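You operate a simulated robot arm through the tools that you are given. There is no shell and no other tool. Be economical: measure what you need, move in short steps, check, and stop when the job is done.

You run a simulated two-armed robot. Do the job below in one go: nothing can be reset, and whatever is moved stays where it is left.

## Task
Print the pictures from the expo memory card.
Fine: copy it once in the card dock, set the printer copies slider to the count that the dock shows and press the print key at ready, one run only. Press the dock eject key before the card comes out; it goes back in the card stand. Leave the rest of the cart as it is.

It is judged by the outcome, as a careful person would: the job done as asked, and still so three seconds after it is handed in. It fails if anything else is knocked over, pushed out of place, dropped, spilled or broken.

## Robot
Two 7-joint arms with fingered hands on one trunk that stands fixed in place. Base frame: the origin is at the foot of the trunk, x ahead of it, y to its left, z up; the work surface is at about z = 0.854. Units: m, degrees, N and s.
The left shoulder is at [0.07, 0.142, 1.314], the right one opposite. With the tool pointing down near the work surface each hand reaches from about 0.1 to 0.76 m from the base axis, measured 20 degrees to its own side. Payload 3.6 kg a hand.
The tool frame of a hand sits at the grasp point between the pads (the TCP): z along the fingers, y along the line on which they close. The tips reach 0.025 m beyond it. Largest opening 0.088 m; the body of the gripper starts 0.029 m behind the TCP. The gripper is a hand of 5 fingers: y runs from the thumb to the fingers, the wrist lies at [-0.013, -0.097, -0.162] in the tool frame.
Orientation is that of the tool frame in the base frame, as a unit quaternion [w, x, y, z]. With the fingers straight down and the wrist toward the robot, the tool's x, y and z point along [0, 1, 0], [1, 0, 0] and [0, 0, -1] of the base frame.

## Interface
- The arms move only by the tool drive_tool. It takes "left_plan", "right_plan" or both (then of equal length, played together; a hand with none holds still); each is a list of rows, each a list of 6 numbers: the shift along the tool's x, y, z in m, then the turn, a rotation vector about the tool's x, y, z in degrees. In form: [[tx, ty, tz, rx, ry, rz], ...]. A call has 1 to 10 rows; each row shifts and turns the commanded pose from where the row before left it, along the tool's axes as they then stand. Rows are played at 5 a second. More than 0.05 m and 8.6 degrees between two rows, and nothing of the call is played. A pose out of reach is approached as far as the arm can. The call stops where the force on the tool passes 40 N (or 10 N more than at its start, if that is more) or the arm is blocked; 0.2 s more then pass. In this call time passes only in rows, and 0.2 s behind the last. The reply holds the time, the measured pose of the TCP, the force on the tool along the base axes, the opening and the grip force, in the units named above and with some noise, with the torque about the TCP (base axes, N m) and any sound that the robot's microphone picked up.
- Cameras (640 x 400 px; columns grow to the right, rows downward): "scene" is now at [0.1184, -0.0325, 1.545]; the picture's right is [-0.40, -0.92, -0.00], its down [-0.65, 0.28, -0.70] and it looks along [0.64, -0.28, -0.71] (base axes); focal length 251 px, centre (320, 200). "left" rides on the left gripper at [-0.059, -0.079, -0.105] in its tool frame; the picture's right is [-0.73, -0.32, 0.61], its down [0.62, -0.68, 0.38] and it looks along [0.29, 0.66, 0.70] (tool axes); focal length 234 px, centre (320, 200). "right" rides on the right gripper at [0.059, -0.079, -0.105] in its tool frame; the picture's right is [-0.73, 0.32, -0.61], its down [-0.62, -0.68, 0.38] and it looks along [-0.29, 0.66, 0.70] (tool axes); focal length 234 px, centre (320, 200). There is no depth. A picture from a camera that has moved, and an enlarged one, comes with that camera's place and axes in the base frame and with its lens. The place of the scene camera against the robot may be out by one fixed shift of up to 0.025 m in any direction.
- capture(camera): a new picture of that camera. No time passes.
- raise_lower(by): slides the trunk up (or, below 0, down) by that many m; the arms and the scene camera ride with it, the base frame stays. It gives what a move gives, with no picture.
- curl_fingers(index, middle, ring, little, thumb_bend, thumb_turn, hand): sets how far each is bent, from 0 (flat) to 1 (curled in); at 0.3 the hand is open as for a grip, at 0.7 the pads meet at the TCP. One left out holds its place. A second passes; each finger stops where it meets its share of the squeeze, and holds until it gets a number again. It is the only way to open and close the hand. It gives what a move gives, with no picture; readings hold the bend of each and the force on index, middle, ring, little, thumb and palm. thumb_turn goes from beside the hand (0) to across from the fingers (1), as for a grip.
- aim_head(pan, tilt): turns the head with the scene camera to pan (to the left, within 86 degrees either way) and tilt (down, from -29 to 69), counted from straight ahead of the robot. It gives what a move gives.
- close_up(camera, box): a new picture of the part [left, top, right, bottom] of that camera's present view, enlarged. No time passes.
- sign_off(): hands the job in; it is judged then, once.

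Go step by step. Nothing tells you positions but the pictures and the camera data: compare them with the known pose of the tool, close in by small moves and look again before you grip or let go. The budget is 120 turns and 78 pictures, counting those below and the enlarged ones. Unless the task says otherwise, let go and move clear before handing in, and close with one line.

The tools are called after ">>>" as a command line: name --argument value ..., lists and objects as JSON in quotes. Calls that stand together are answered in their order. drive_tool: Moves the arms, as the interface text tells. Its arguments: {"type":"object","properties":{"left_plan":{"type":"array","items":{"type":"array","items":{"type":"number"}}},"right_plan":{"type":"array","items":{"type":"array","items":{"type":"number"}}}},"required":[]} The other tools are called the same way: raise_lower (by) slides the trunk up or down; curl_fingers (index, middle, ring, little, thumb_bend, thumb_turn, hand) moves the fingers one by one; aim_head (pan, tilt) turns the head that bears the scene camera; capture (camera) takes a picture; close_up (camera, box) takes an enlarged picture of a part of a camera's view; sign_off () hands the job in.

At the start:

```text
clock: 0.0
left_ee_pos: [0.4057, -0.0561, 1.34]
left_orientation: [0.0, 0.707, 0.707, -0.001]
left_contact_force: [0.2, -0.7, 0.7]
left_torque: [-0.01, 0.01, 0.0]
left_opening: 0.0878
left_grasp_force: 0.0
left_shape: jaw
left_bend: [0.3, 0.3, 0.3, 0.3, 0.3, 0.98]
left_finger forces: [0.0, 0.0, 0.0, 0.0, 0.0, 0.0]
right_ee_pos: [0.3198, -0.3385, 1.3135]
right_orientation: [0.0, 0.708, 0.707, 0.0]
right_contact_force: [0.0, 0.3, 0.5]
right_torque: [0.02, 0.0, -0.04]
right_opening: 0.0877
right_grasp_force: 0.1
right_shape: jaw
right_bend: [0.3, 0.3, 0.3, 0.3, 0.3, 0.98]
right_finger forces: [0.0, 0.0, 0.0, 0.0, 0.0, 0.0]
trunk travel left (down, up): [-0.85, 0.09]
head pan, tilt: [-23.5, 45.3]
```

scene: 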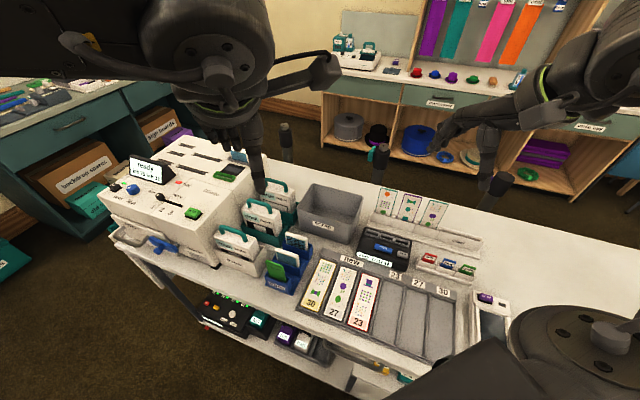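
right: 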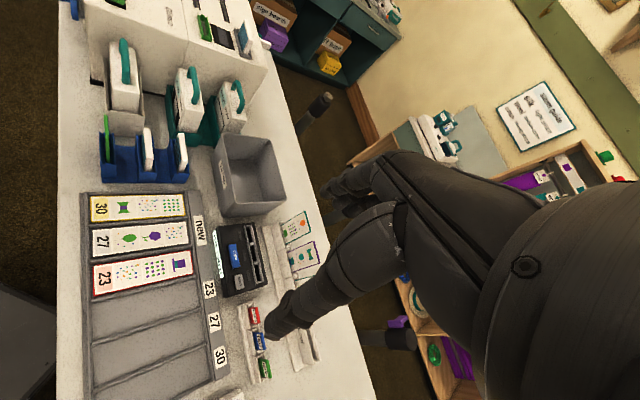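
left: 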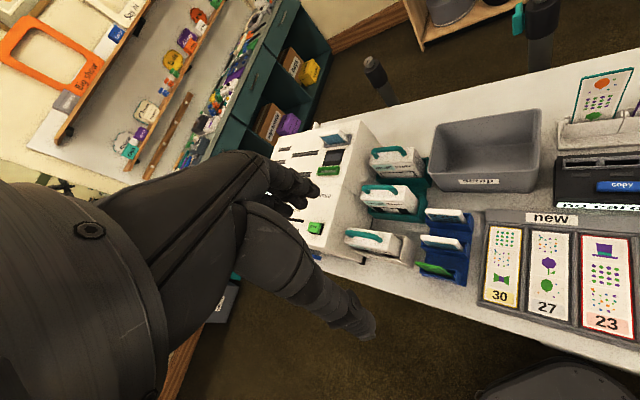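

I see a cart with a printer at the left, a card dock (black, with a "copy" key), and a card stand with red, blue and green cards in front of it. I'll enlarge these parts before I move.

>>> close_up --camera "scene" --box '[340, 180, 540, 305]'

>>> close_up --camera "scene" --box '[95, 130, 255, 230]'

>>> close_up --camera "right" --box '[180, 200, 340, 400]'

```text
3.20 times, centred on (440, 242) of scene
camera zoom: at [0.1184, -0.0325, 1.545], right [-0.4, -0.92, 0.0], down [-0.65, 0.28, -0.7], along [0.64, -0.28, -0.71], focal length 803 px, centre (-64, 64)
```

zoom: 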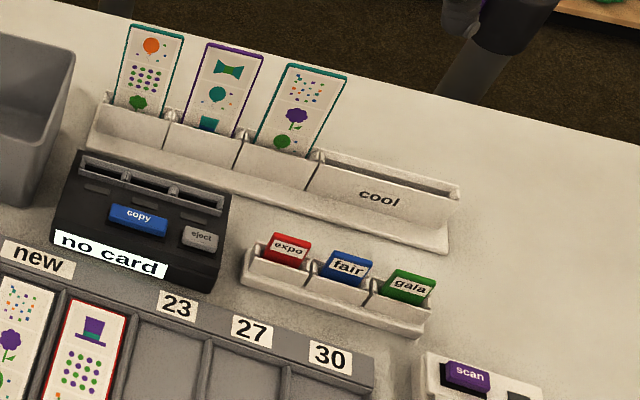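

```text
4.00 times, centred on (175, 180) of scene
camera zoom: at [0.1184, -0.0325, 1.545], right [-0.4, -0.92, 0.0], down [-0.65, 0.28, -0.7], along [0.64, -0.28, -0.71], focal length 1004 px, centre (900, 280)
```

zoom: 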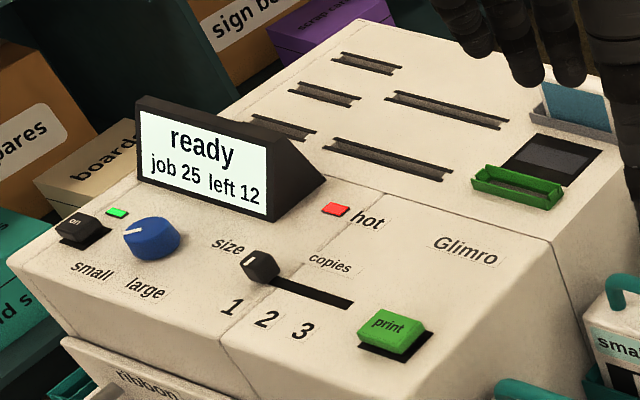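

```text
2.00 times, centred on (260, 300) of right
camera zoom: at [0.2405, -0.2793, 1.4179], right [0.32, -0.73, 0.61], down [-0.68, -0.62, -0.38], along [0.66, -0.29, -0.7], focal length 468 px, centre (440, 0)
```

zoom: 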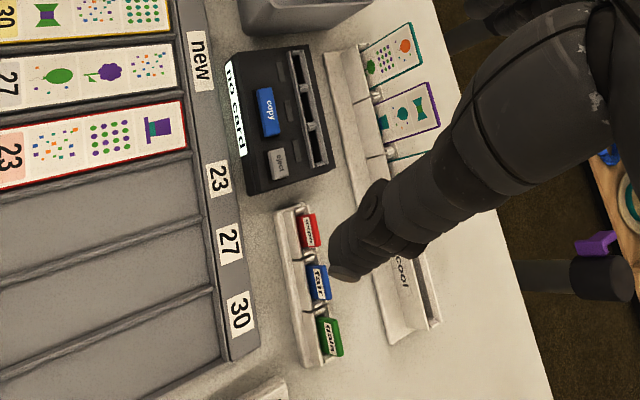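

The cart runs about 45° to the base axes, with the dock near (0.43,-0.37) and the expo card near (0.35,-0.47). I'll turn the right hand to line up with the cart, and look again.

>>> drive_tool --right_plan '[[0, 0, 0, 0, 0, 7.5], [0, 0, 0, 0, 0, 7.5], [0, 0, 0, 0, 0, 7.5], [0, 0, 0, 0, 0, 7.5], [0, 0, 0, 0, 0, 7.5], [0, 0, 0, 0, 0, 7.5], [0, 0, 0.05, 0, 0, 0], [0, 0, 0.05, 0, 0, 0]]'

>>> capture --camera "right"

```text
clock: 1.8
left_ee_pos: [0.4087, -0.057, 1.3396]
left_orientation: [-0.001, 0.707, 0.707, -0.001]
left_contact_force: [0.0, 0.0, 0.6]
left_torque: [0.03, -0.01, 0.0]
left_opening: 0.0877
left_grasp_force: 0.0
left_shape: jaw
left_bend: [0.3, 0.3, 0.3, 0.3, 0.3, 0.98]
left_finger forces: [0.1, 0.0, 0.0, 0.0, 0.0, 0.1]
right_ee_pos: [0.3596, -0.3564, 1.2333]
right_orientation: [-0.003, 0.924, 0.382, -0.001]
right_contact_force: [1.1, 0.0, -1.2]
right_torque: [0.02, 0.0, -0.01]
right_opening: 0.0878
right_grasp_force: 0.0
right_shape: jaw
right_bend: [0.3, 0.3, 0.3, 0.3, 0.3, 0.98]
right_finger forces: [0.0, 0.0, 0.0, 0.1, 0.1, 0.0]
right hand out of reach, approached as far as the arm can: row 7, 8
trunk travel left (down, up): [-0.85, 0.09]
head pan, tilt: [-23.5, 45.3]
```

```text
71 pictures are left
camera right: at [0.3464, -0.2599, 1.3376], right [-0.28, -0.74, 0.61], down [-0.92, 0.04, -0.38], along [0.26, -0.67, -0.7], focal length 234 px, centre (320, 200)
```

right: 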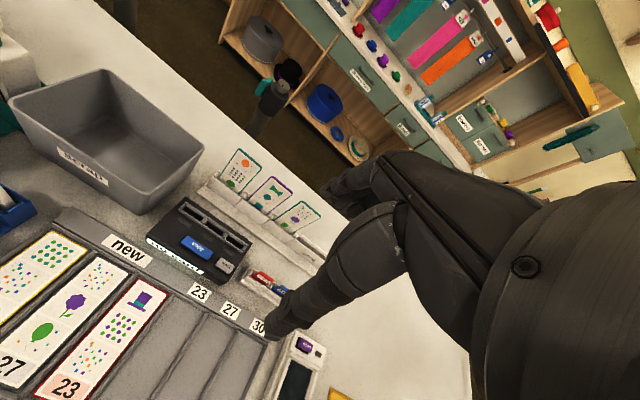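

The hand is now square to the cart, but the arm is folded too close to the shoulder. I'll move it to the right and lower so the stand and dock come into its camera.

>>> drive_tool --right_plan '[[-0.033, 0.018, 0.027, 0, 0, 0], [-0.033, 0.018, 0.027, 0, 0, 0], [-0.033, 0.018, 0.027, 0, 0, 0], [-0.033, 0.018, 0.027, 0, 0, 0], [-0.033, 0.018, 0.027, 0, 0, 0]]'

>>> capture --camera "right"

>>> capture --camera "scene"

```text
clock: 3.0
left_ee_pos: [0.4066, -0.0569, 1.3405]
left_orientation: [-0.001, 0.706, 0.708, 0.0]
left_contact_force: [-0.6, 0.4, -0.6]
left_torque: [-0.01, 0.0, 0.02]
left_opening: 0.0878
left_grasp_force: 0.1
left_shape: jaw
left_bend: [0.3, 0.3, 0.3, 0.3, 0.3, 0.98]
left_finger forces: [0.0, 0.0, 0.1, 0.0, 0.1, 0.2]
right_ee_pos: [0.3041, -0.5367, 1.0994]
right_orientation: [0.0, 0.924, 0.383, -0.001]
right_contact_force: [-1.0, 0.4, 0.1]
right_torque: [0.01, -0.06, -0.01]
right_opening: 0.0879
right_grasp_force: 0.1
right_shape: jaw
right_bend: [0.3, 0.3, 0.3, 0.3, 0.3, 0.98]
right_finger forces: [0.0, 0.0, 0.0, 0.2, 0.0, 0.0]
trunk travel left (down, up): [-0.85, 0.09]
head pan, tilt: [-23.5, 45.3]
```

```text
70 pictures are left
camera right: at [0.2921, -0.4392, 1.2032], right [-0.28, -0.74, 0.61], down [-0.92, 0.04, -0.38], along [0.26, -0.67, -0.7], focal length 234 px, centre (320, 200)
```

right: 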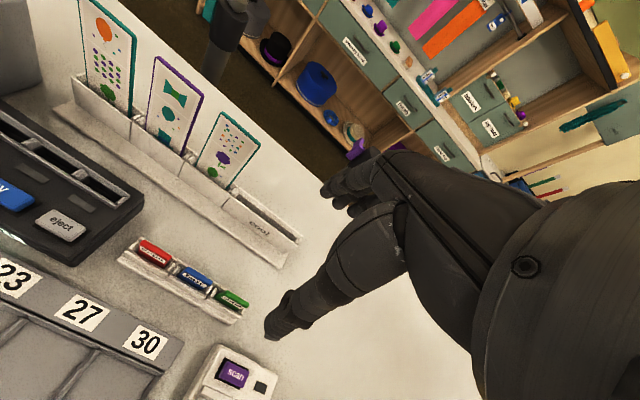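

```text
69 pictures are left
camera scene: at [0.1186, -0.0345, 1.5449], right [-0.4, -0.92, 0.0], down [-0.65, 0.28, -0.7], along [0.64, -0.28, -0.71], focal length 251 px, centre (320, 200)
```

scene: 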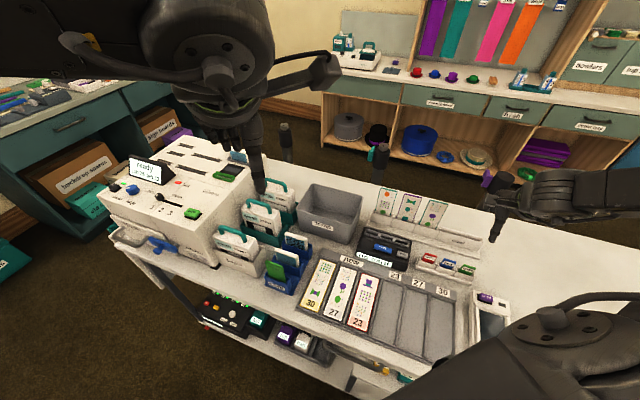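

The stand and dock are in view now. I'll enlarge both to measure them.

>>> close_up --camera "right" --box '[100, 210, 260, 330]'

>>> close_up --camera "right" --box '[0, 100, 160, 280]'

>>> close_up --camera "scene" --box '[350, 215, 490, 305]'

>>> close_up --camera "right" --box '[260, 130, 460, 350]'

```text
3.33 times, centred on (180, 270) of right
camera zoom: at [0.2921, -0.4392, 1.2032], right [-0.28, -0.74, 0.61], down [-0.92, 0.04, -0.38], along [0.26, -0.67, -0.7], focal length 781 px, centre (787, -33)
```

zoom: 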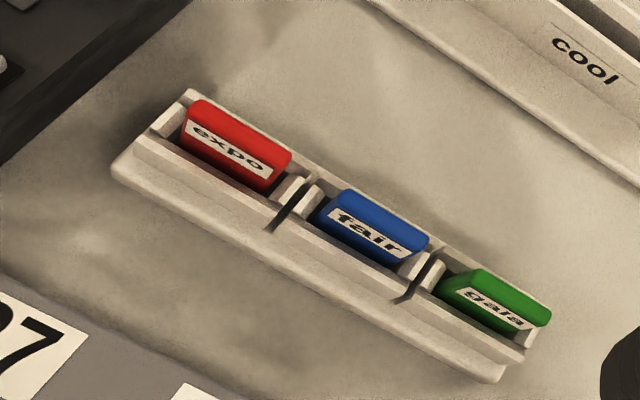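

```text
2.22 times, centred on (80, 190) of right
camera zoom: at [0.2921, -0.4392, 1.2032], right [-0.28, -0.74, 0.61], down [-0.92, 0.04, -0.38], along [0.26, -0.67, -0.7], focal length 520 px, centre (853, 222)
```

zoom: 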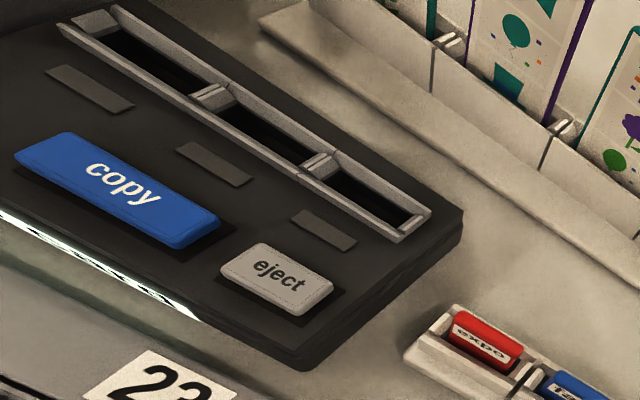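

```text
4.44 times, centred on (420, 260) of scene
camera zoom: at [0.1186, -0.0345, 1.5449], right [-0.4, -0.92, 0.0], down [-0.65, 0.28, -0.7], along [0.64, -0.28, -0.71], focal length 1116 px, centre (-124, -67)
```

zoom: 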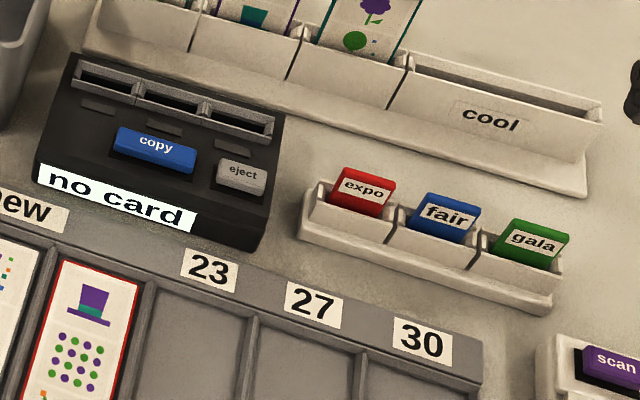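

```text
1.82 times, centred on (360, 240) of right
camera zoom: at [0.2921, -0.4392, 1.2032], right [-0.28, -0.74, 0.61], down [-0.92, 0.04, -0.38], along [0.26, -0.67, -0.7], focal length 426 px, centre (247, 127)
```

zoom: 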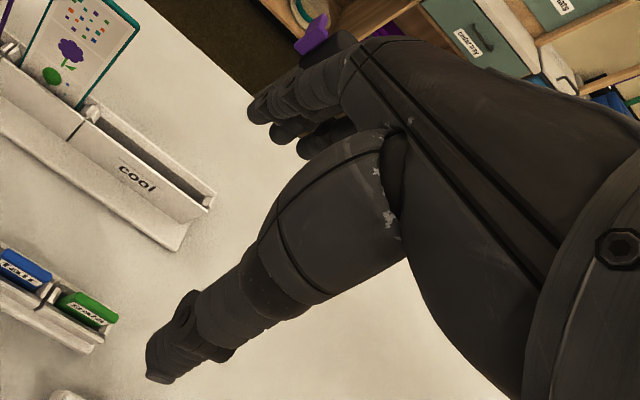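

The expo card is red, with about 2 cm standing above the stand, and blue fair is next to it. I'll test a thumb and index/middle pinch with ring and little curled away, and look at it from the head.

>>> curl_fingers --hand "right" --ring 1.0 --little 1.0

>>> close_up --camera "scene" --box '[460, 150, 600, 250]'

>>> close_up --camera "right" --box '[260, 130, 460, 350]'

```text
clock: 4.0
left_ee_pos: [0.4067, -0.0543, 1.3406]
left_orientation: [-0.001, 0.708, 0.707, 0.0]
left_contact_force: [0.4, -0.8, 0.2]
left_torque: [-0.01, -0.01, -0.01]
left_opening: 0.0874
left_grasp_force: 0.1
left_shape: jaw
left_bend: [0.3, 0.3, 0.3, 0.3, 0.3, 0.98]
left_finger forces: [0.0, 0.1, 0.0, 0.1, 0.1, 0.1]
right_ee_pos: [0.3063, -0.5339, 1.1005]
right_orientation: [0.0, 0.924, 0.383, 0.0]
right_contact_force: [0.3, -0.9, -0.7]
right_torque: [0.0, 0.01, -0.02]
right_opening: 0.0847
right_grasp_force: 0.1
right_shape: fingers
right_bend: [0.3, 0.3, 1.0, 1.0, 0.3, 0.98]
right_finger forces: [0.1, 0.0, 0.1, 0.1, 0.1, 0.0]
trunk travel left (down, up): [-0.85, 0.09]
head pan, tilt: [-23.5, 45.3]
```

```text
4.00 times, centred on (530, 200) of scene
camera zoom: at [0.1184, -0.0322, 1.545], right [-0.4, -0.92, 0.0], down [-0.65, 0.28, -0.7], along [0.64, -0.28, -0.71], focal length 1004 px, centre (-520, 200)
```

zoom: 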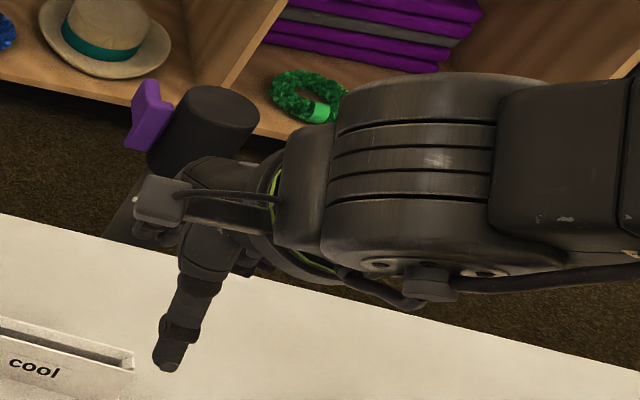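

```text
1.82 times, centred on (360, 240) of right
camera zoom: at [0.2924, -0.4368, 1.2042], right [-0.28, -0.74, 0.61], down [-0.92, 0.04, -0.38], along [0.26, -0.67, -0.7], focal length 426 px, centre (247, 127)
```

zoom: 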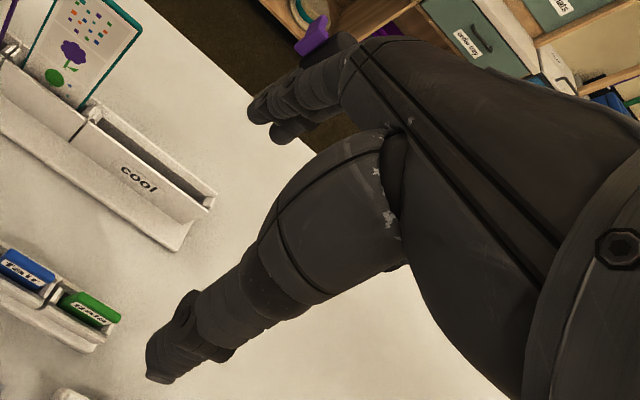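

The pinch looks usable: index and middle face the thumb, both roughly at tool x = 0. I'll drop the hand back and down for a second view to triangulate the card and the slots.

>>> drive_tool --right_plan '[[0, -0.02, 0.033, 0, 0, 0], [0, -0.02, 0.033, 0, 0, 0], [0, -0.02, 0.034, 0, 0, 0]]'

>>> capture --camera "right"

>>> close_up --camera "right" --box '[100, 100, 340, 260]'

```text
clock: 4.8
left_ee_pos: [0.4051, -0.0566, 1.3415]
left_orientation: [0.0, 0.707, 0.707, 0.001]
left_contact_force: [-0.2, 0.2, 1.0]
left_torque: [0.0, 0.01, -0.03]
left_opening: 0.0876
left_grasp_force: 0.1
left_shape: jaw
left_bend: [0.3, 0.3, 0.3, 0.3, 0.3, 0.98]
left_finger forces: [0.0, 0.0, 0.0, 0.0, 0.0, 0.1]
right_ee_pos: [0.2608, -0.4914, 0.9998]
right_orientation: [0.0, 0.924, 0.383, 0.001]
right_contact_force: [-0.2, -0.1, -0.1]
right_torque: [0.01, -0.03, 0.0]
right_opening: 0.0847
right_grasp_force: 0.0
right_shape: fingers
right_bend: [0.3, 0.3, 1.0, 1.0, 0.3, 0.98]
right_finger forces: [0.0, 0.1, 0.1, 0.0, 0.0, 0.0]
trunk travel left (down, up): [-0.85, 0.09]
head pan, tilt: [-23.5, 45.3]
```

```text
62 pictures are left
camera right: at [0.2471, -0.3936, 1.1049], right [-0.28, -0.74, 0.61], down [-0.92, 0.04, -0.38], along [0.26, -0.67, -0.7], focal length 234 px, centre (320, 200)
```

right: 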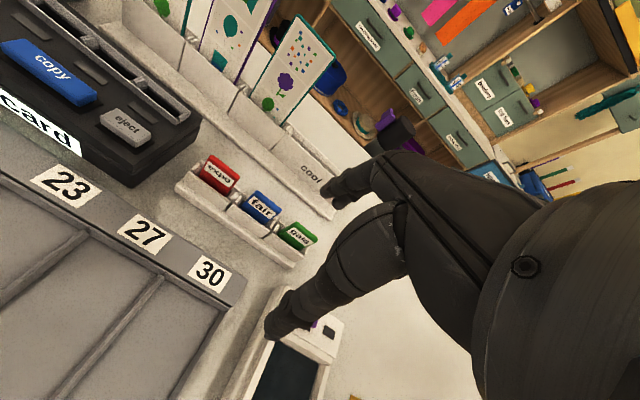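

```text
2.50 times, centred on (220, 180) of right
camera zoom: at [0.2471, -0.3936, 1.1049], right [-0.28, -0.74, 0.61], down [-0.92, 0.04, -0.38], along [0.26, -0.67, -0.7], focal length 585 px, centre (570, 250)
```

zoom: 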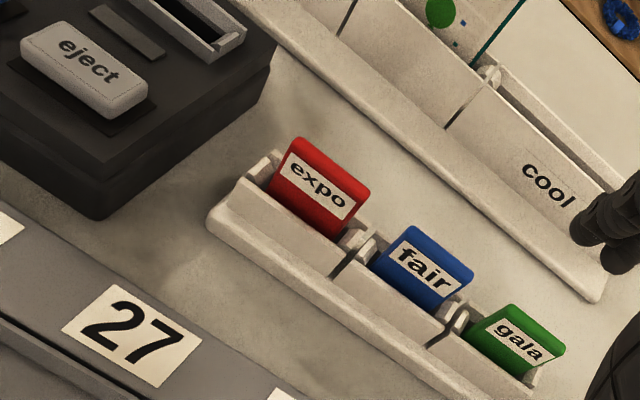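

The two views agree: the top of the expo card is at about (0.3565, -0.4735, 0.916), with the eject key at (0.3925, -0.4056, 0.904). I'll part-close the pinch and hover above the card.

>>> curl_fingers --hand "right" --index 0.48 --middle 0.48 --thumb_bend 0.48

>>> drive_tool --right_plan '[[0.027, 0.018, 0.0, 0, 0, 0], [0.027, 0.018, 0.0, 0, 0, 0], [0.0265, 0.019, 0.01, 0, 0, 0], [0, 0, 0.005, 0, 0, 0]]'

>>> close_up --camera "scene" --box '[360, 180, 520, 280]'

>>> capture --camera "right"

```text
clock: 5.8
left_ee_pos: [0.4065, -0.0546, 1.3412]
left_orientation: [0.0, 0.707, 0.707, 0.0]
left_contact_force: [-0.2, 0.5, -0.3]
left_torque: [0.01, 0.0, 0.01]
left_opening: 0.0876
left_grasp_force: 0.1
left_shape: jaw
left_bend: [0.3, 0.3, 0.3, 0.3, 0.3, 0.98]
left_finger forces: [0.0, 0.0, 0.0, 0.0, 0.0, 0.1]
right_ee_pos: [0.2619, -0.4907, 1.0006]
right_orientation: [0.0, 0.924, 0.383, 0.0]
right_contact_force: [-0.1, -0.5, 0.3]
right_torque: [0.04, 0.0, 0.0]
right_opening: 0.0466
right_grasp_force: 0.1
right_shape: fingers
right_bend: [0.48, 0.48, 1.0, 1.0, 0.48, 0.98]
right_finger forces: [0.0, 0.0, 0.0, 0.1, 0.0, 0.0]
trunk travel left (down, up): [-0.85, 0.09]
head pan, tilt: [-23.5, 45.3]
```

```text
clock: 6.8
left_ee_pos: [0.4055, -0.056, 1.3399]
left_orientation: [0.0, 0.707, 0.707, 0.0]
left_contact_force: [1.2, 0.2, -0.5]
left_torque: [-0.01, 0.01, 0.03]
left_opening: 0.0878
left_grasp_force: 0.2
left_shape: jaw
left_bend: [0.3, 0.3, 0.3, 0.3, 0.3, 0.98]
left_finger forces: [0.1, 0.0, 0.0, 0.1, 0.1, 0.1]
right_ee_pos: [0.3576, -0.4733, 0.9838]
right_orientation: [0.0, 0.924, 0.383, 0.0]
right_contact_force: [-0.3, -0.4, -1.1]
right_torque: [-0.01, -0.01, -0.01]
right_opening: 0.0466
right_grasp_force: 0.0
right_shape: fingers
right_bend: [0.48, 0.48, 1.0, 1.0, 0.48, 0.98]
right_finger forces: [0.0, 0.0, 0.1, 0.0, 0.1, 0.0]
trunk travel left (down, up): [-0.85, 0.09]
head pan, tilt: [-23.5, 45.3]
```

```text
4.00 times, centred on (440, 230) of scene
camera zoom: at [0.1182, -0.0326, 1.545], right [-0.4, -0.92, 0.0], down [-0.65, 0.28, -0.7], along [0.64, -0.28, -0.71], focal length 1004 px, centre (-160, 80)
```

zoom: 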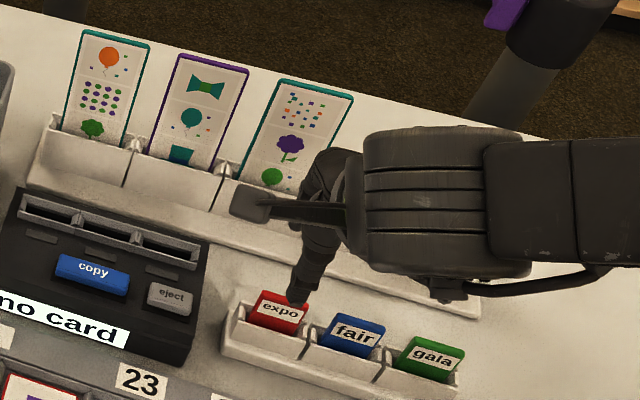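

```text
59 pictures are left
camera right: at [0.3437, -0.3758, 1.0875], right [-0.29, -0.74, 0.61], down [-0.92, 0.04, -0.38], along [0.26, -0.67, -0.7], focal length 234 px, centre (320, 200)
```

right: 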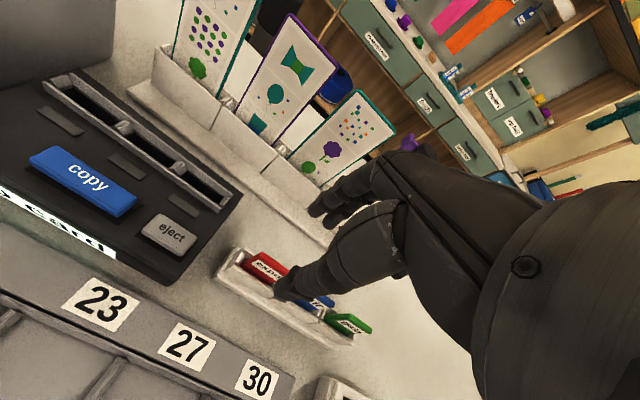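

The hand is above the card and lined up. I'll check the alignment more closely before going down.

>>> close_up --camera "right" --box '[210, 190, 370, 350]'

```text
2.50 times, centred on (290, 270) of right
camera zoom: at [0.3437, -0.3758, 1.0875], right [-0.29, -0.74, 0.61], down [-0.92, 0.04, -0.38], along [0.26, -0.67, -0.7], focal length 585 px, centre (395, 25)
```

zoom: 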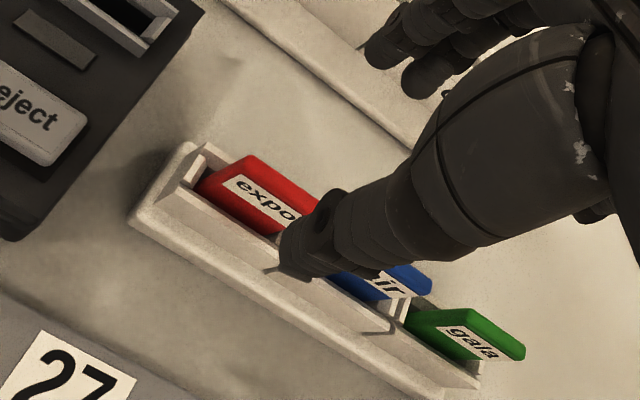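

The card lies right under the pinch centre. I'm going down to about z = 0.926.

>>> drive_tool --right_plan '[[0, 0, 0.02, 0, 0, 0], [0, 0, 0.02, 0, 0, 0], [0, 0, 0.017, 0, 0, 0]]'

>>> close_up --camera "scene" --box '[360, 200, 520, 300]'

>>> close_up --camera "right" --box '[210, 190, 370, 290]'

```text
clock: 7.6
left_ee_pos: [0.4055, -0.0562, 1.3409]
left_orientation: [-0.001, 0.707, 0.708, 0.0]
left_contact_force: [0.5, -0.7, 0.1]
left_torque: [0.02, -0.02, -0.01]
left_opening: 0.0878
left_grasp_force: 0.0
left_shape: jaw
left_bend: [0.3, 0.3, 0.3, 0.3, 0.3, 0.98]
left_finger forces: [0.0, 0.0, 0.0, 0.0, 0.1, 0.0]
right_ee_pos: [0.3575, -0.4745, 0.9272]
right_orientation: [0.001, 0.924, 0.383, 0.001]
right_contact_force: [-0.5, -0.5, -0.5]
right_torque: [-0.01, 0.0, -0.02]
right_opening: 0.0464
right_grasp_force: 0.1
right_shape: fingers
right_bend: [0.48, 0.48, 1.0, 1.0, 0.48, 0.98]
right_finger forces: [0.1, 0.1, 0.0, 0.0, 0.1, 0.0]
trunk travel left (down, up): [-0.85, 0.09]
head pan, tilt: [-23.5, 45.3]
```

```text
4.00 times, centred on (440, 250) of scene
camera zoom: at [0.1185, -0.0325, 1.545], right [-0.4, -0.92, 0.0], down [-0.65, 0.28, -0.7], along [0.64, -0.28, -0.71], focal length 1004 px, centre (-160, 0)
```

zoom: 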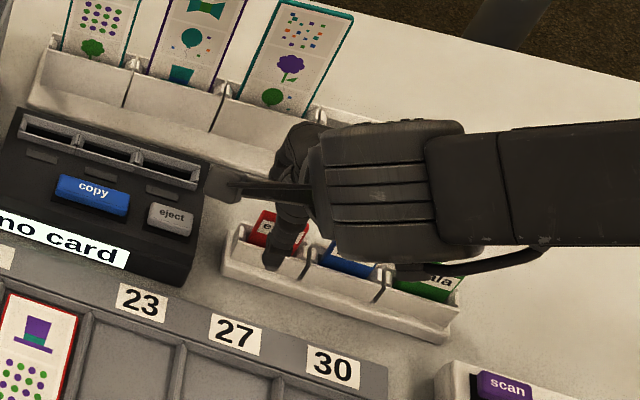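

```text
4.00 times, centred on (290, 240) of right
camera zoom: at [0.3436, -0.3767, 1.0313], right [-0.29, -0.74, 0.61], down [-0.92, 0.04, -0.38], along [0.26, -0.67, -0.7], focal length 937 px, centre (440, 40)
```

zoom: 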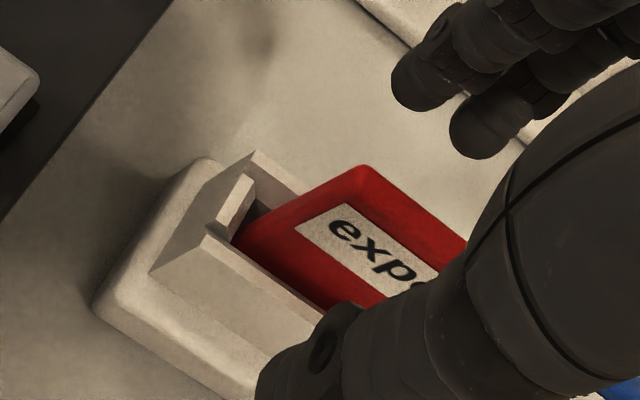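

There is ample exposed card, about 4 cm above the wall. I'll go 1 cm lower and close the pinch.

>>> drive_tool --right_plan '[[0, 0, 0.01, 0, 0, 0]]'

>>> curl_fingers --hand "right" --index 0.72 --middle 0.72 --thumb_bend 0.72

>>> close_up --camera "right" --box '[210, 190, 370, 290]'

```text
clock: 8.0
left_ee_pos: [0.4062, -0.0552, 1.3414]
left_orientation: [0.0, 0.707, 0.707, 0.0]
left_contact_force: [-0.3, 0.1, -0.3]
left_torque: [0.03, -0.02, -0.03]
left_opening: 0.0878
left_grasp_force: 0.1
left_shape: jaw
left_bend: [0.3, 0.3, 0.3, 0.3, 0.3, 0.98]
left_finger forces: [0.0, 0.1, 0.1, 0.0, 0.0, 0.0]
right_ee_pos: [0.3594, -0.4717, 0.9239]
right_orientation: [-0.001, 0.922, 0.387, -0.001]
right_contact_force: [0.1, 0.9, -0.2]
right_torque: [0.01, -0.02, 0.01]
right_opening: 0.0463
right_grasp_force: 0.2
right_shape: fingers
right_bend: [0.48, 0.48, 1.0, 1.0, 0.48, 0.98]
right_finger forces: [0.0, 0.0, 0.0, 0.1, 0.0, 0.0]
right hand out of reach, approached as far as the arm can: row 1
trunk travel left (down, up): [-0.85, 0.09]
head pan, tilt: [-23.5, 45.3]
```

```text
clock: 9.0
left_ee_pos: [0.4049, -0.0544, 1.3415]
left_orientation: [0.0, 0.707, 0.707, 0.0]
left_contact_force: [0.5, -0.3, -0.3]
left_torque: [0.0, 0.03, 0.01]
left_opening: 0.0878
left_grasp_force: 0.1
left_shape: jaw
left_bend: [0.3, 0.3, 0.3, 0.3, 0.3, 0.98]
left_finger forces: [0.0, 0.0, 0.0, 0.0, 0.0, 0.0]
right_ee_pos: [0.3591, -0.4704, 0.9238]
right_orientation: [0.0, 0.922, 0.387, 0.0]
right_contact_force: [0.1, -0.1, -0.1]
right_torque: [0.02, -0.02, 0.04]
right_opening: 0.0001
right_grasp_force: 3.4
right_shape: fingers
right_bend: [0.71, 0.71, 1.0, 1.0, 0.69, 0.97]
right_finger forces: [2.4, 1.1, 0.0, 0.0, 3.7, 0.0]
trunk travel left (down, up): [-0.85, 0.09]
head pan, tilt: [-23.5, 45.3]
```

```text
4.00 times, centred on (290, 240) of right
camera zoom: at [0.3449, -0.374, 1.028], right [-0.28, -0.74, 0.61], down [-0.92, 0.03, -0.38], along [0.26, -0.67, -0.7], focal length 937 px, centre (440, 40)
```

zoom: 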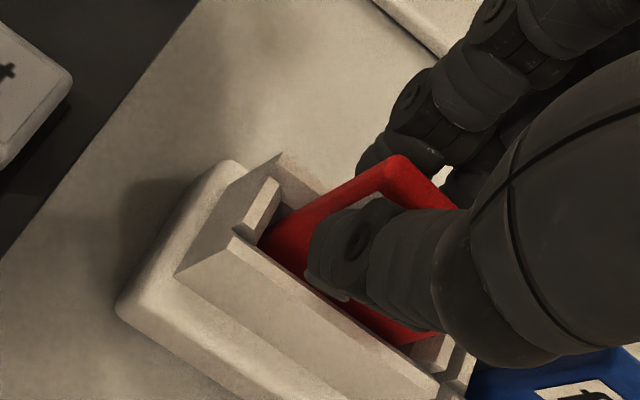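

The fingers have met something with 3.4 N. I'll tighten the pinch a bit, then lift a little and see whether the card follows.

>>> curl_fingers --hand "right" --index 0.85 --middle 0.85 --thumb_bend 0.85

>>> drive_tool --right_plan '[[0, 0, -0.01, 0, 0, 0], [0, 0, -0.015, 0, 0, 0]]'

>>> close_up --camera "right" --box '[210, 190, 370, 290]'

```text
clock: 10.0
left_ee_pos: [0.4055, -0.0553, 1.3404]
left_orientation: [0.0, 0.707, 0.707, 0.0]
left_contact_force: [0.4, 0.4, 0.0]
left_torque: [-0.01, -0.01, -0.02]
left_opening: 0.0876
left_grasp_force: 0.0
left_shape: jaw
left_bend: [0.3, 0.3, 0.3, 0.3, 0.3, 0.98]
left_finger forces: [0.0, 0.1, 0.0, 0.1, 0.0, 0.0]
right_ee_pos: [0.3593, -0.4724, 0.9226]
right_orientation: [-0.002, 0.922, 0.387, 0.001]
right_contact_force: [-0.9, -0.5, -3.1]
right_torque: [0.06, 0.05, 0.11]
right_opening: 0.0
right_grasp_force: 16.1
right_shape: fingers
right_bend: [0.74, 0.75, 1.0, 1.0, 0.71, 0.97]
right_finger forces: [7.5, 8.1, 0.0, 0.0, 16.2, 0.0]
trunk travel left (down, up): [-0.85, 0.09]
head pan, tilt: [-23.5, 45.3]
```

```text
clock: 10.6
left_ee_pos: [0.4052, -0.0548, 1.3415]
left_orientation: [0.001, 0.707, 0.707, 0.0]
left_contact_force: [0.0, -0.6, 0.4]
left_torque: [0.02, 0.03, -0.01]
left_opening: 0.0877
left_grasp_force: 0.0
left_shape: jaw
left_bend: [0.3, 0.3, 0.3, 0.3, 0.3, 0.98]
left_finger forces: [0.0, 0.0, 0.0, 0.0, 0.0, 0.1]
right_ee_pos: [0.3564, -0.4746, 0.9431]
right_orientation: [0.0, 0.924, 0.383, -0.001]
right_contact_force: [0.1, 0.1, 0.4]
right_torque: [0.0, 0.04, 0.03]
right_opening: 0.0003
right_grasp_force: 13.3
right_shape: fingers
right_bend: [0.74, 0.77, 1.0, 1.0, 0.74, 0.93]
right_finger forces: [11.9, 1.6, 0.0, 0.0, 13.5, 0.0]
trunk travel left (down, up): [-0.85, 0.09]
head pan, tilt: [-23.5, 45.3]
```

```text
4.00 times, centred on (290, 240) of right
camera zoom: at [0.3429, -0.3757, 1.0464], right [-0.29, -0.74, 0.61], down [-0.92, 0.04, -0.38], along [0.26, -0.67, -0.7], focal length 937 px, centre (440, 40)
```

zoom: 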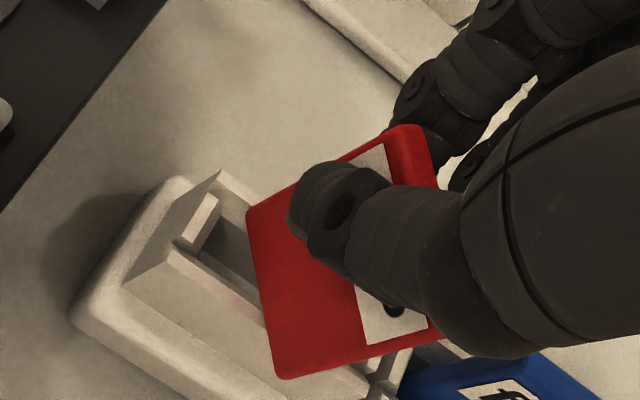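

The card is in the pinch but has tilted in its plane. I'll lift it clear and look.

>>> drive_tool --right_plan '[[0, 0, -0.015, 0, 0, 0], [0, 0, -0.02, 0, 0, 0], [0, 0, -0.02, 0, 0, 0]]'

>>> close_up --camera "right" --box '[210, 190, 370, 290]'

>>> close_up --camera "scene" --box '[380, 180, 500, 280]'

```text
clock: 11.4
left_ee_pos: [0.4063, -0.0546, 1.3406]
left_orientation: [0.001, 0.707, 0.707, 0.0]
left_contact_force: [-0.9, -0.3, 1.2]
left_torque: [0.04, -0.01, 0.02]
left_opening: 0.0877
left_grasp_force: 0.0
left_shape: jaw
left_bend: [0.3, 0.3, 0.3, 0.3, 0.3, 0.98]
left_finger forces: [0.1, 0.1, 0.0, 0.0, 0.0, 0.0]
right_ee_pos: [0.3571, -0.4731, 0.997]
right_orientation: [0.0, 0.924, 0.383, 0.0]
right_contact_force: [0.4, -0.6, -0.4]
right_torque: [0.02, 0.03, 0.01]
right_opening: 0.0
right_grasp_force: 12.9
right_shape: fingers
right_bend: [0.74, 0.77, 1.0, 1.0, 0.74, 0.93]
right_finger forces: [12.0, 1.3, 0.0, 0.0, 13.3, 0.1]
trunk travel left (down, up): [-0.85, 0.09]
head pan, tilt: [-23.5, 45.3]
```

```text
4.00 times, centred on (290, 240) of right
camera zoom: at [0.3443, -0.3751, 1.1005], right [-0.28, -0.74, 0.61], down [-0.92, 0.04, -0.38], along [0.26, -0.67, -0.7], focal length 937 px, centre (440, 40)
```

zoom: 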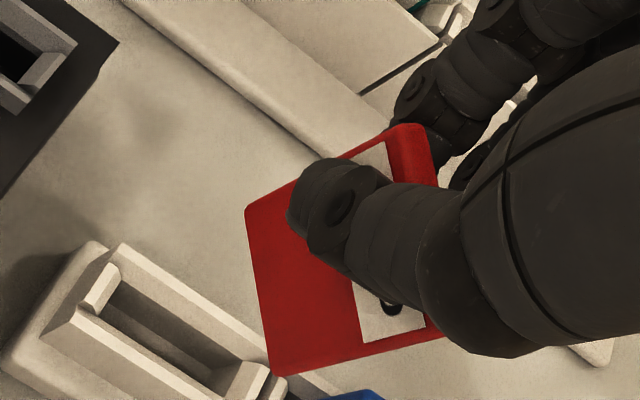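

```text
4.00 times, centred on (440, 230) of scene
camera zoom: at [0.1183, -0.032, 1.545], right [-0.4, -0.92, 0.0], down [-0.65, 0.28, -0.7], along [0.64, -0.28, -0.71], focal length 1004 px, centre (-160, 80)
```

zoom: 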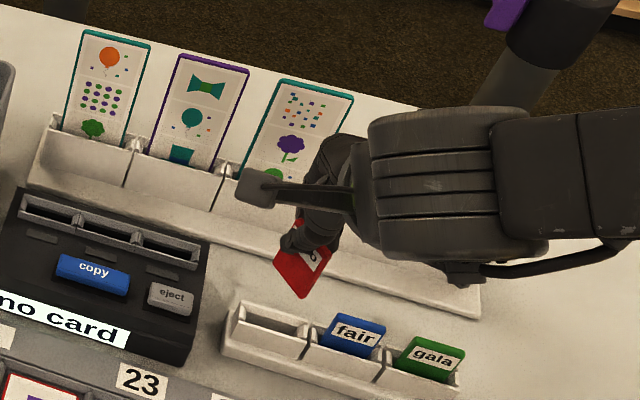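

The card is out and held, but rotated in the grip. I'll enlarge it from both cameras to work out how it sits.

>>> close_up --camera "scene" --box '[430, 220, 478, 260]'

>>> close_up --camera "right" --box '[260, 210, 340, 290]'

```text
10.00 times, centred on (454, 240) of scene
camera zoom: at [0.1183, -0.032, 1.545], right [-0.4, -0.92, 0.0], down [-0.65, 0.28, -0.7], along [0.64, -0.28, -0.71], focal length 2510 px, centre (-1020, -200)
```

zoom: 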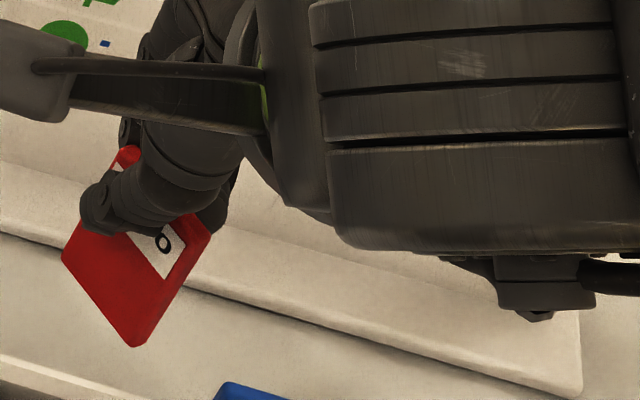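

```text
5.00 times, centred on (300, 250) of right
camera zoom: at [0.3443, -0.3751, 1.1005], right [-0.28, -0.74, 0.61], down [-0.92, 0.04, -0.38], along [0.26, -0.67, -0.7], focal length 1171 px, centre (420, -50)
```

zoom: 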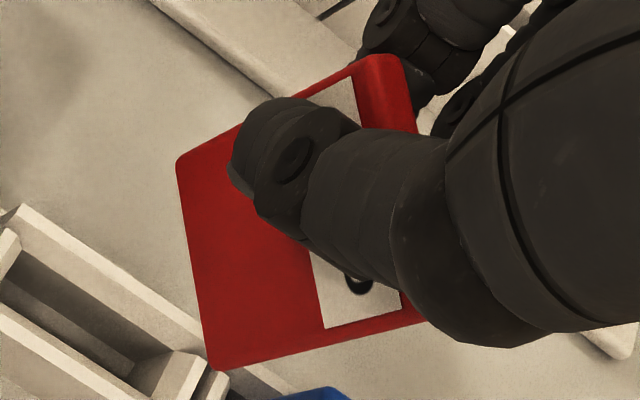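

The views agree that the card is still upright, but it has swung about 49° around the vertical in the pinch. The remedy is to yaw the hand back about 49°. I'll do that up high and look.

>>> drive_tool --right_plan '[[0, 0, -0.02, 0, 0, 0], [0, 0, -0.02, 0, 0, -8], [0, 0, 0, 0, 0, -8.2], [0, 0, 0, 0, 0, -8.2], [0, 0, 0, 0, 0, -8.2], [0, 0, 0, 0, 0, -8.2], [0, 0, 0, 0, 0, -8.2]]'

>>> capture --camera "right"

>>> close_up --camera "scene" --box '[380, 180, 500, 280]'

```text
clock: 13.0
left_ee_pos: [0.407, -0.0571, 1.3404]
left_orientation: [0.0, 0.707, 0.707, 0.001]
left_contact_force: [-0.7, -0.3, 0.5]
left_torque: [0.01, 0.03, 0.0]
left_opening: 0.0877
left_grasp_force: 0.0
left_shape: jaw
left_bend: [0.3, 0.3, 0.3, 0.3, 0.3, 0.98]
left_finger forces: [0.0, 0.0, 0.0, 0.1, 0.0, 0.0]
right_ee_pos: [0.3578, -0.4753, 1.0357]
right_orientation: [0.0, 0.681, 0.732, -0.001]
right_contact_force: [0.9, 0.1, -0.1]
right_torque: [-0.02, 0.02, 0.0]
right_opening: 0.0001
right_grasp_force: 13.9
right_shape: fingers
right_bend: [0.74, 0.77, 1.0, 1.0, 0.76, 0.92]
right_finger forces: [13.8, 0.2, 0.1, 0.0, 14.1, 0.0]
trunk travel left (down, up): [-0.85, 0.09]
head pan, tilt: [-23.5, 45.3]
```

```text
49 pictures are left
camera right: at [0.2759, -0.4209, 1.1404], right [0.37, -0.7, 0.61], down [-0.63, -0.67, -0.38], along [0.68, -0.24, -0.7], focal length 234 px, centre (320, 200)
```

right: 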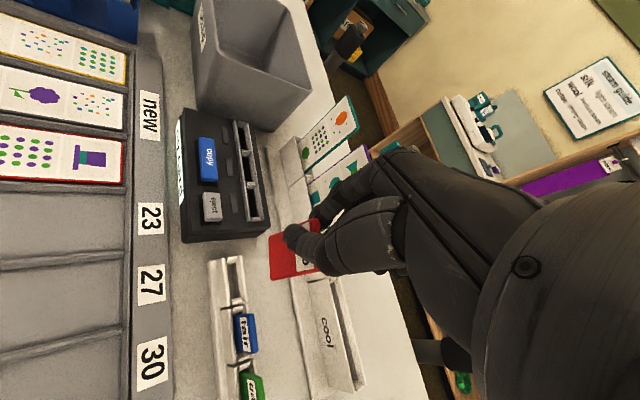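

```text
4.00 times, centred on (440, 230) of scene
camera zoom: at [0.119, -0.0326, 1.5449], right [-0.4, -0.92, 0.0], down [-0.65, 0.28, -0.7], along [0.64, -0.28, -0.71], focal length 1004 px, centre (-160, 80)
```

zoom: 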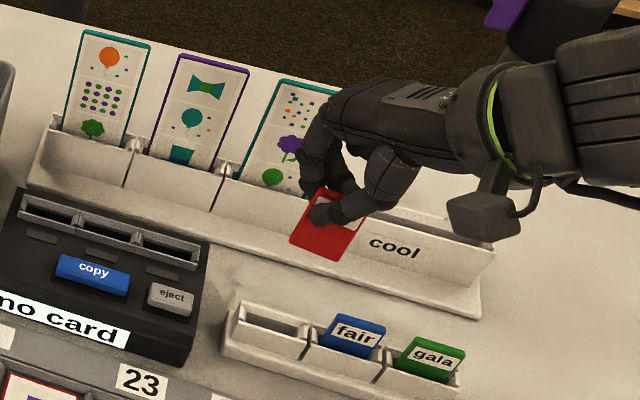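

The card now looks square to the dock. I'll enlarge the slot region and the card.

>>> close_up --camera "right" --box '[170, 100, 330, 290]'

>>> close_up --camera "scene" --box '[425, 215, 489, 255]'

```text
2.11 times, centred on (250, 195) of right
camera zoom: at [0.2759, -0.4209, 1.1404], right [0.37, -0.7, 0.61], down [-0.63, -0.67, -0.38], along [0.68, -0.24, -0.7], focal length 493 px, centre (467, 210)
```

zoom: 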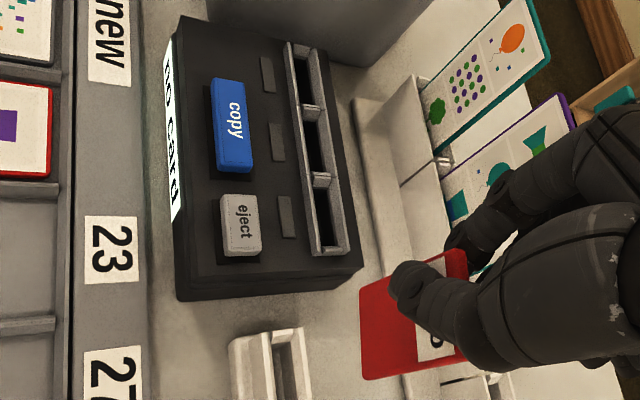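

```text
10.00 times, centred on (457, 235) of scene
camera zoom: at [0.119, -0.0326, 1.5449], right [-0.4, -0.92, 0.0], down [-0.65, 0.28, -0.7], along [0.64, -0.28, -0.71], focal length 2510 px, centre (-1050, -150)
```

zoom: 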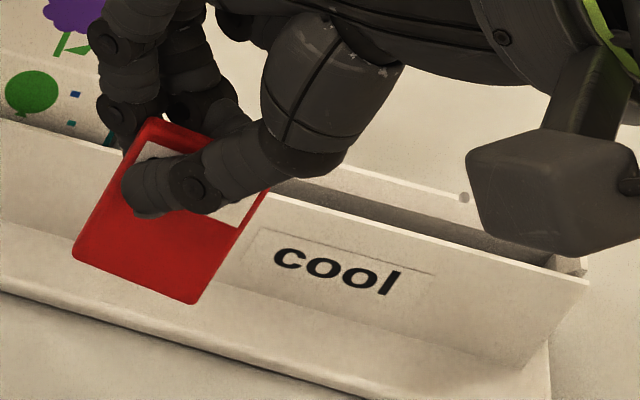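

Slot 3, the right-hand one, is at about (0.427, -0.436, 0.906). The card needs about 10° more yaw. I'll correct that and hover above the slot.

>>> drive_tool --right_plan '[[0, 0, 0, 0, 0, -5], [0, 0, 0, 0, 0, -5], [0.0042, 0.021, 0.003, 0, 0, 0], [0.0042, 0.021, 0.005, 0, 0, 0], [0.0042, 0.021, 0.008, 0, 0, 0], [0, 0.021, 0.012, 0, 0, 0]]'

>>> close_up --camera "right" --box '[200, 170, 360, 290]'

>>> close_up --camera "scene" --box '[370, 205, 466, 265]'

```text
clock: 14.4
left_ee_pos: [0.4073, -0.0563, 1.3405]
left_orientation: [-0.001, 0.708, 0.707, -0.001]
left_contact_force: [0.6, 1.1, 0.0]
left_torque: [0.0, 0.03, 0.01]
left_opening: 0.0877
left_grasp_force: 0.0
left_shape: jaw
left_bend: [0.3, 0.3, 0.3, 0.3, 0.3, 0.98]
left_finger forces: [0.0, 0.0, 0.1, 0.0, 0.0, 0.0]
right_ee_pos: [0.4357, -0.4417, 1.0064]
right_orientation: [-0.001, 0.616, 0.788, 0.0]
right_contact_force: [0.6, 0.0, 0.1]
right_torque: [0.0, -0.01, 0.02]
right_opening: 0.0
right_grasp_force: 14.0
right_shape: fingers
right_bend: [0.74, 0.77, 1.0, 1.0, 0.77, 0.91]
right_finger forces: [14.2, 0.1, 0.1, 0.1, 14.2, 0.0]
trunk travel left (down, up): [-0.85, 0.09]
head pan, tilt: [-23.5, 45.3]
```

```text
3.33 times, centred on (280, 230) of right
camera zoom: at [0.346, -0.4041, 1.111], right [0.49, -0.63, 0.61], down [-0.51, -0.77, -0.38], along [0.71, -0.12, -0.7], focal length 781 px, centre (453, 100)
```

zoom: 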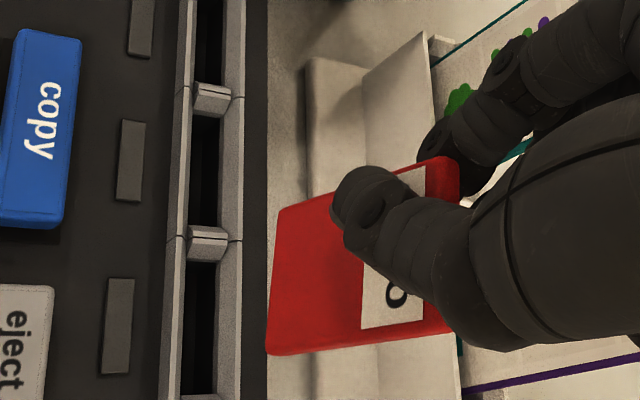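

```text
6.67 times, centred on (418, 235) of scene
camera zoom: at [0.12, -0.0326, 1.5449], right [-0.4, -0.92, 0.0], down [-0.65, 0.28, -0.7], along [0.64, -0.28, -0.71], focal length 1674 px, centre (-333, -33)
```

zoom: 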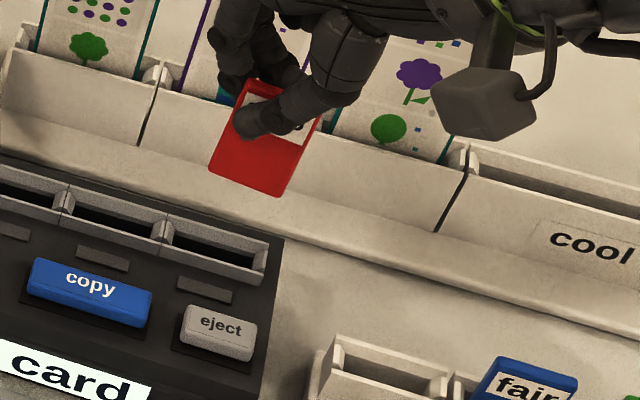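

The card is creeping in the grip at a few degrees a second, so I'll compensate for the yaw and bring it to just over the collar without waiting.

>>> drive_tool --right_plan '[[0, 0, 0.014, 0, 0, -5], [-0.0024, 0.0017, 0.015, 0, 0, -5], [0, 0, 0.013, 0, 0, 0]]'

>>> close_up --camera "right" --box '[200, 190, 360, 290]'

>>> close_up --camera "scene" --box '[370, 215, 450, 265]'

```text
clock: 15.2
left_ee_pos: [0.4055, -0.0556, 1.3405]
left_orientation: [-0.001, 0.707, 0.707, 0.0]
left_contact_force: [0.6, 0.3, -1.1]
left_torque: [-0.02, -0.02, -0.03]
left_opening: 0.0876
left_grasp_force: 0.1
left_shape: jaw
left_bend: [0.3, 0.3, 0.3, 0.3, 0.3, 0.98]
left_finger forces: [0.0, 0.0, 0.0, 0.0, 0.0, 0.0]
right_ee_pos: [0.4375, -0.4432, 0.9663]
right_orientation: [0.001, 0.544, 0.839, 0.0]
right_contact_force: [-0.1, 0.1, -0.1]
right_torque: [-0.04, 0.01, -0.01]
right_opening: 0.0
right_grasp_force: 14.7
right_shape: fingers
right_bend: [0.74, 0.77, 1.0, 1.0, 0.77, 0.91]
right_finger forces: [14.3, 0.0, 0.0, 0.1, 14.4, 0.1]
trunk travel left (down, up): [-0.85, 0.09]
head pan, tilt: [-23.5, 45.3]
```

```text
4.00 times, centred on (280, 240) of right
camera zoom: at [0.3428, -0.4211, 1.0707], right [0.59, -0.53, 0.61], down [-0.37, -0.85, -0.38], along [0.72, 0.0, -0.7], focal length 937 px, centre (480, 40)
```

zoom: 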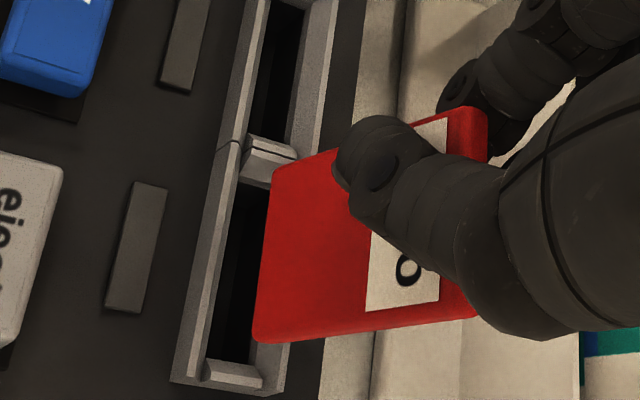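

```text
8.00 times, centred on (410, 240) of scene
camera zoom: at [0.1184, -0.0328, 1.545], right [-0.4, -0.92, 0.0], down [-0.65, 0.28, -0.7], along [0.64, -0.28, -0.71], focal length 2008 px, centre (-400, -120)
```

zoom: 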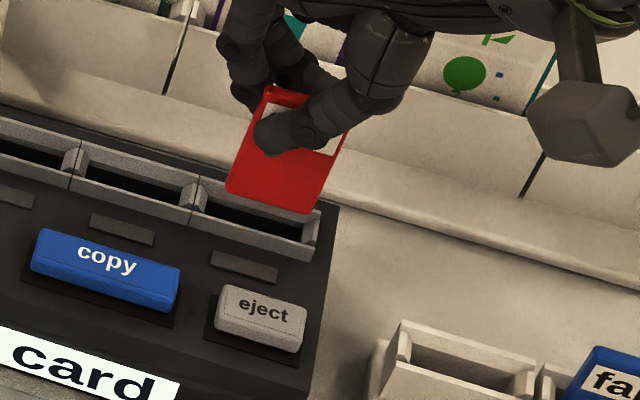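

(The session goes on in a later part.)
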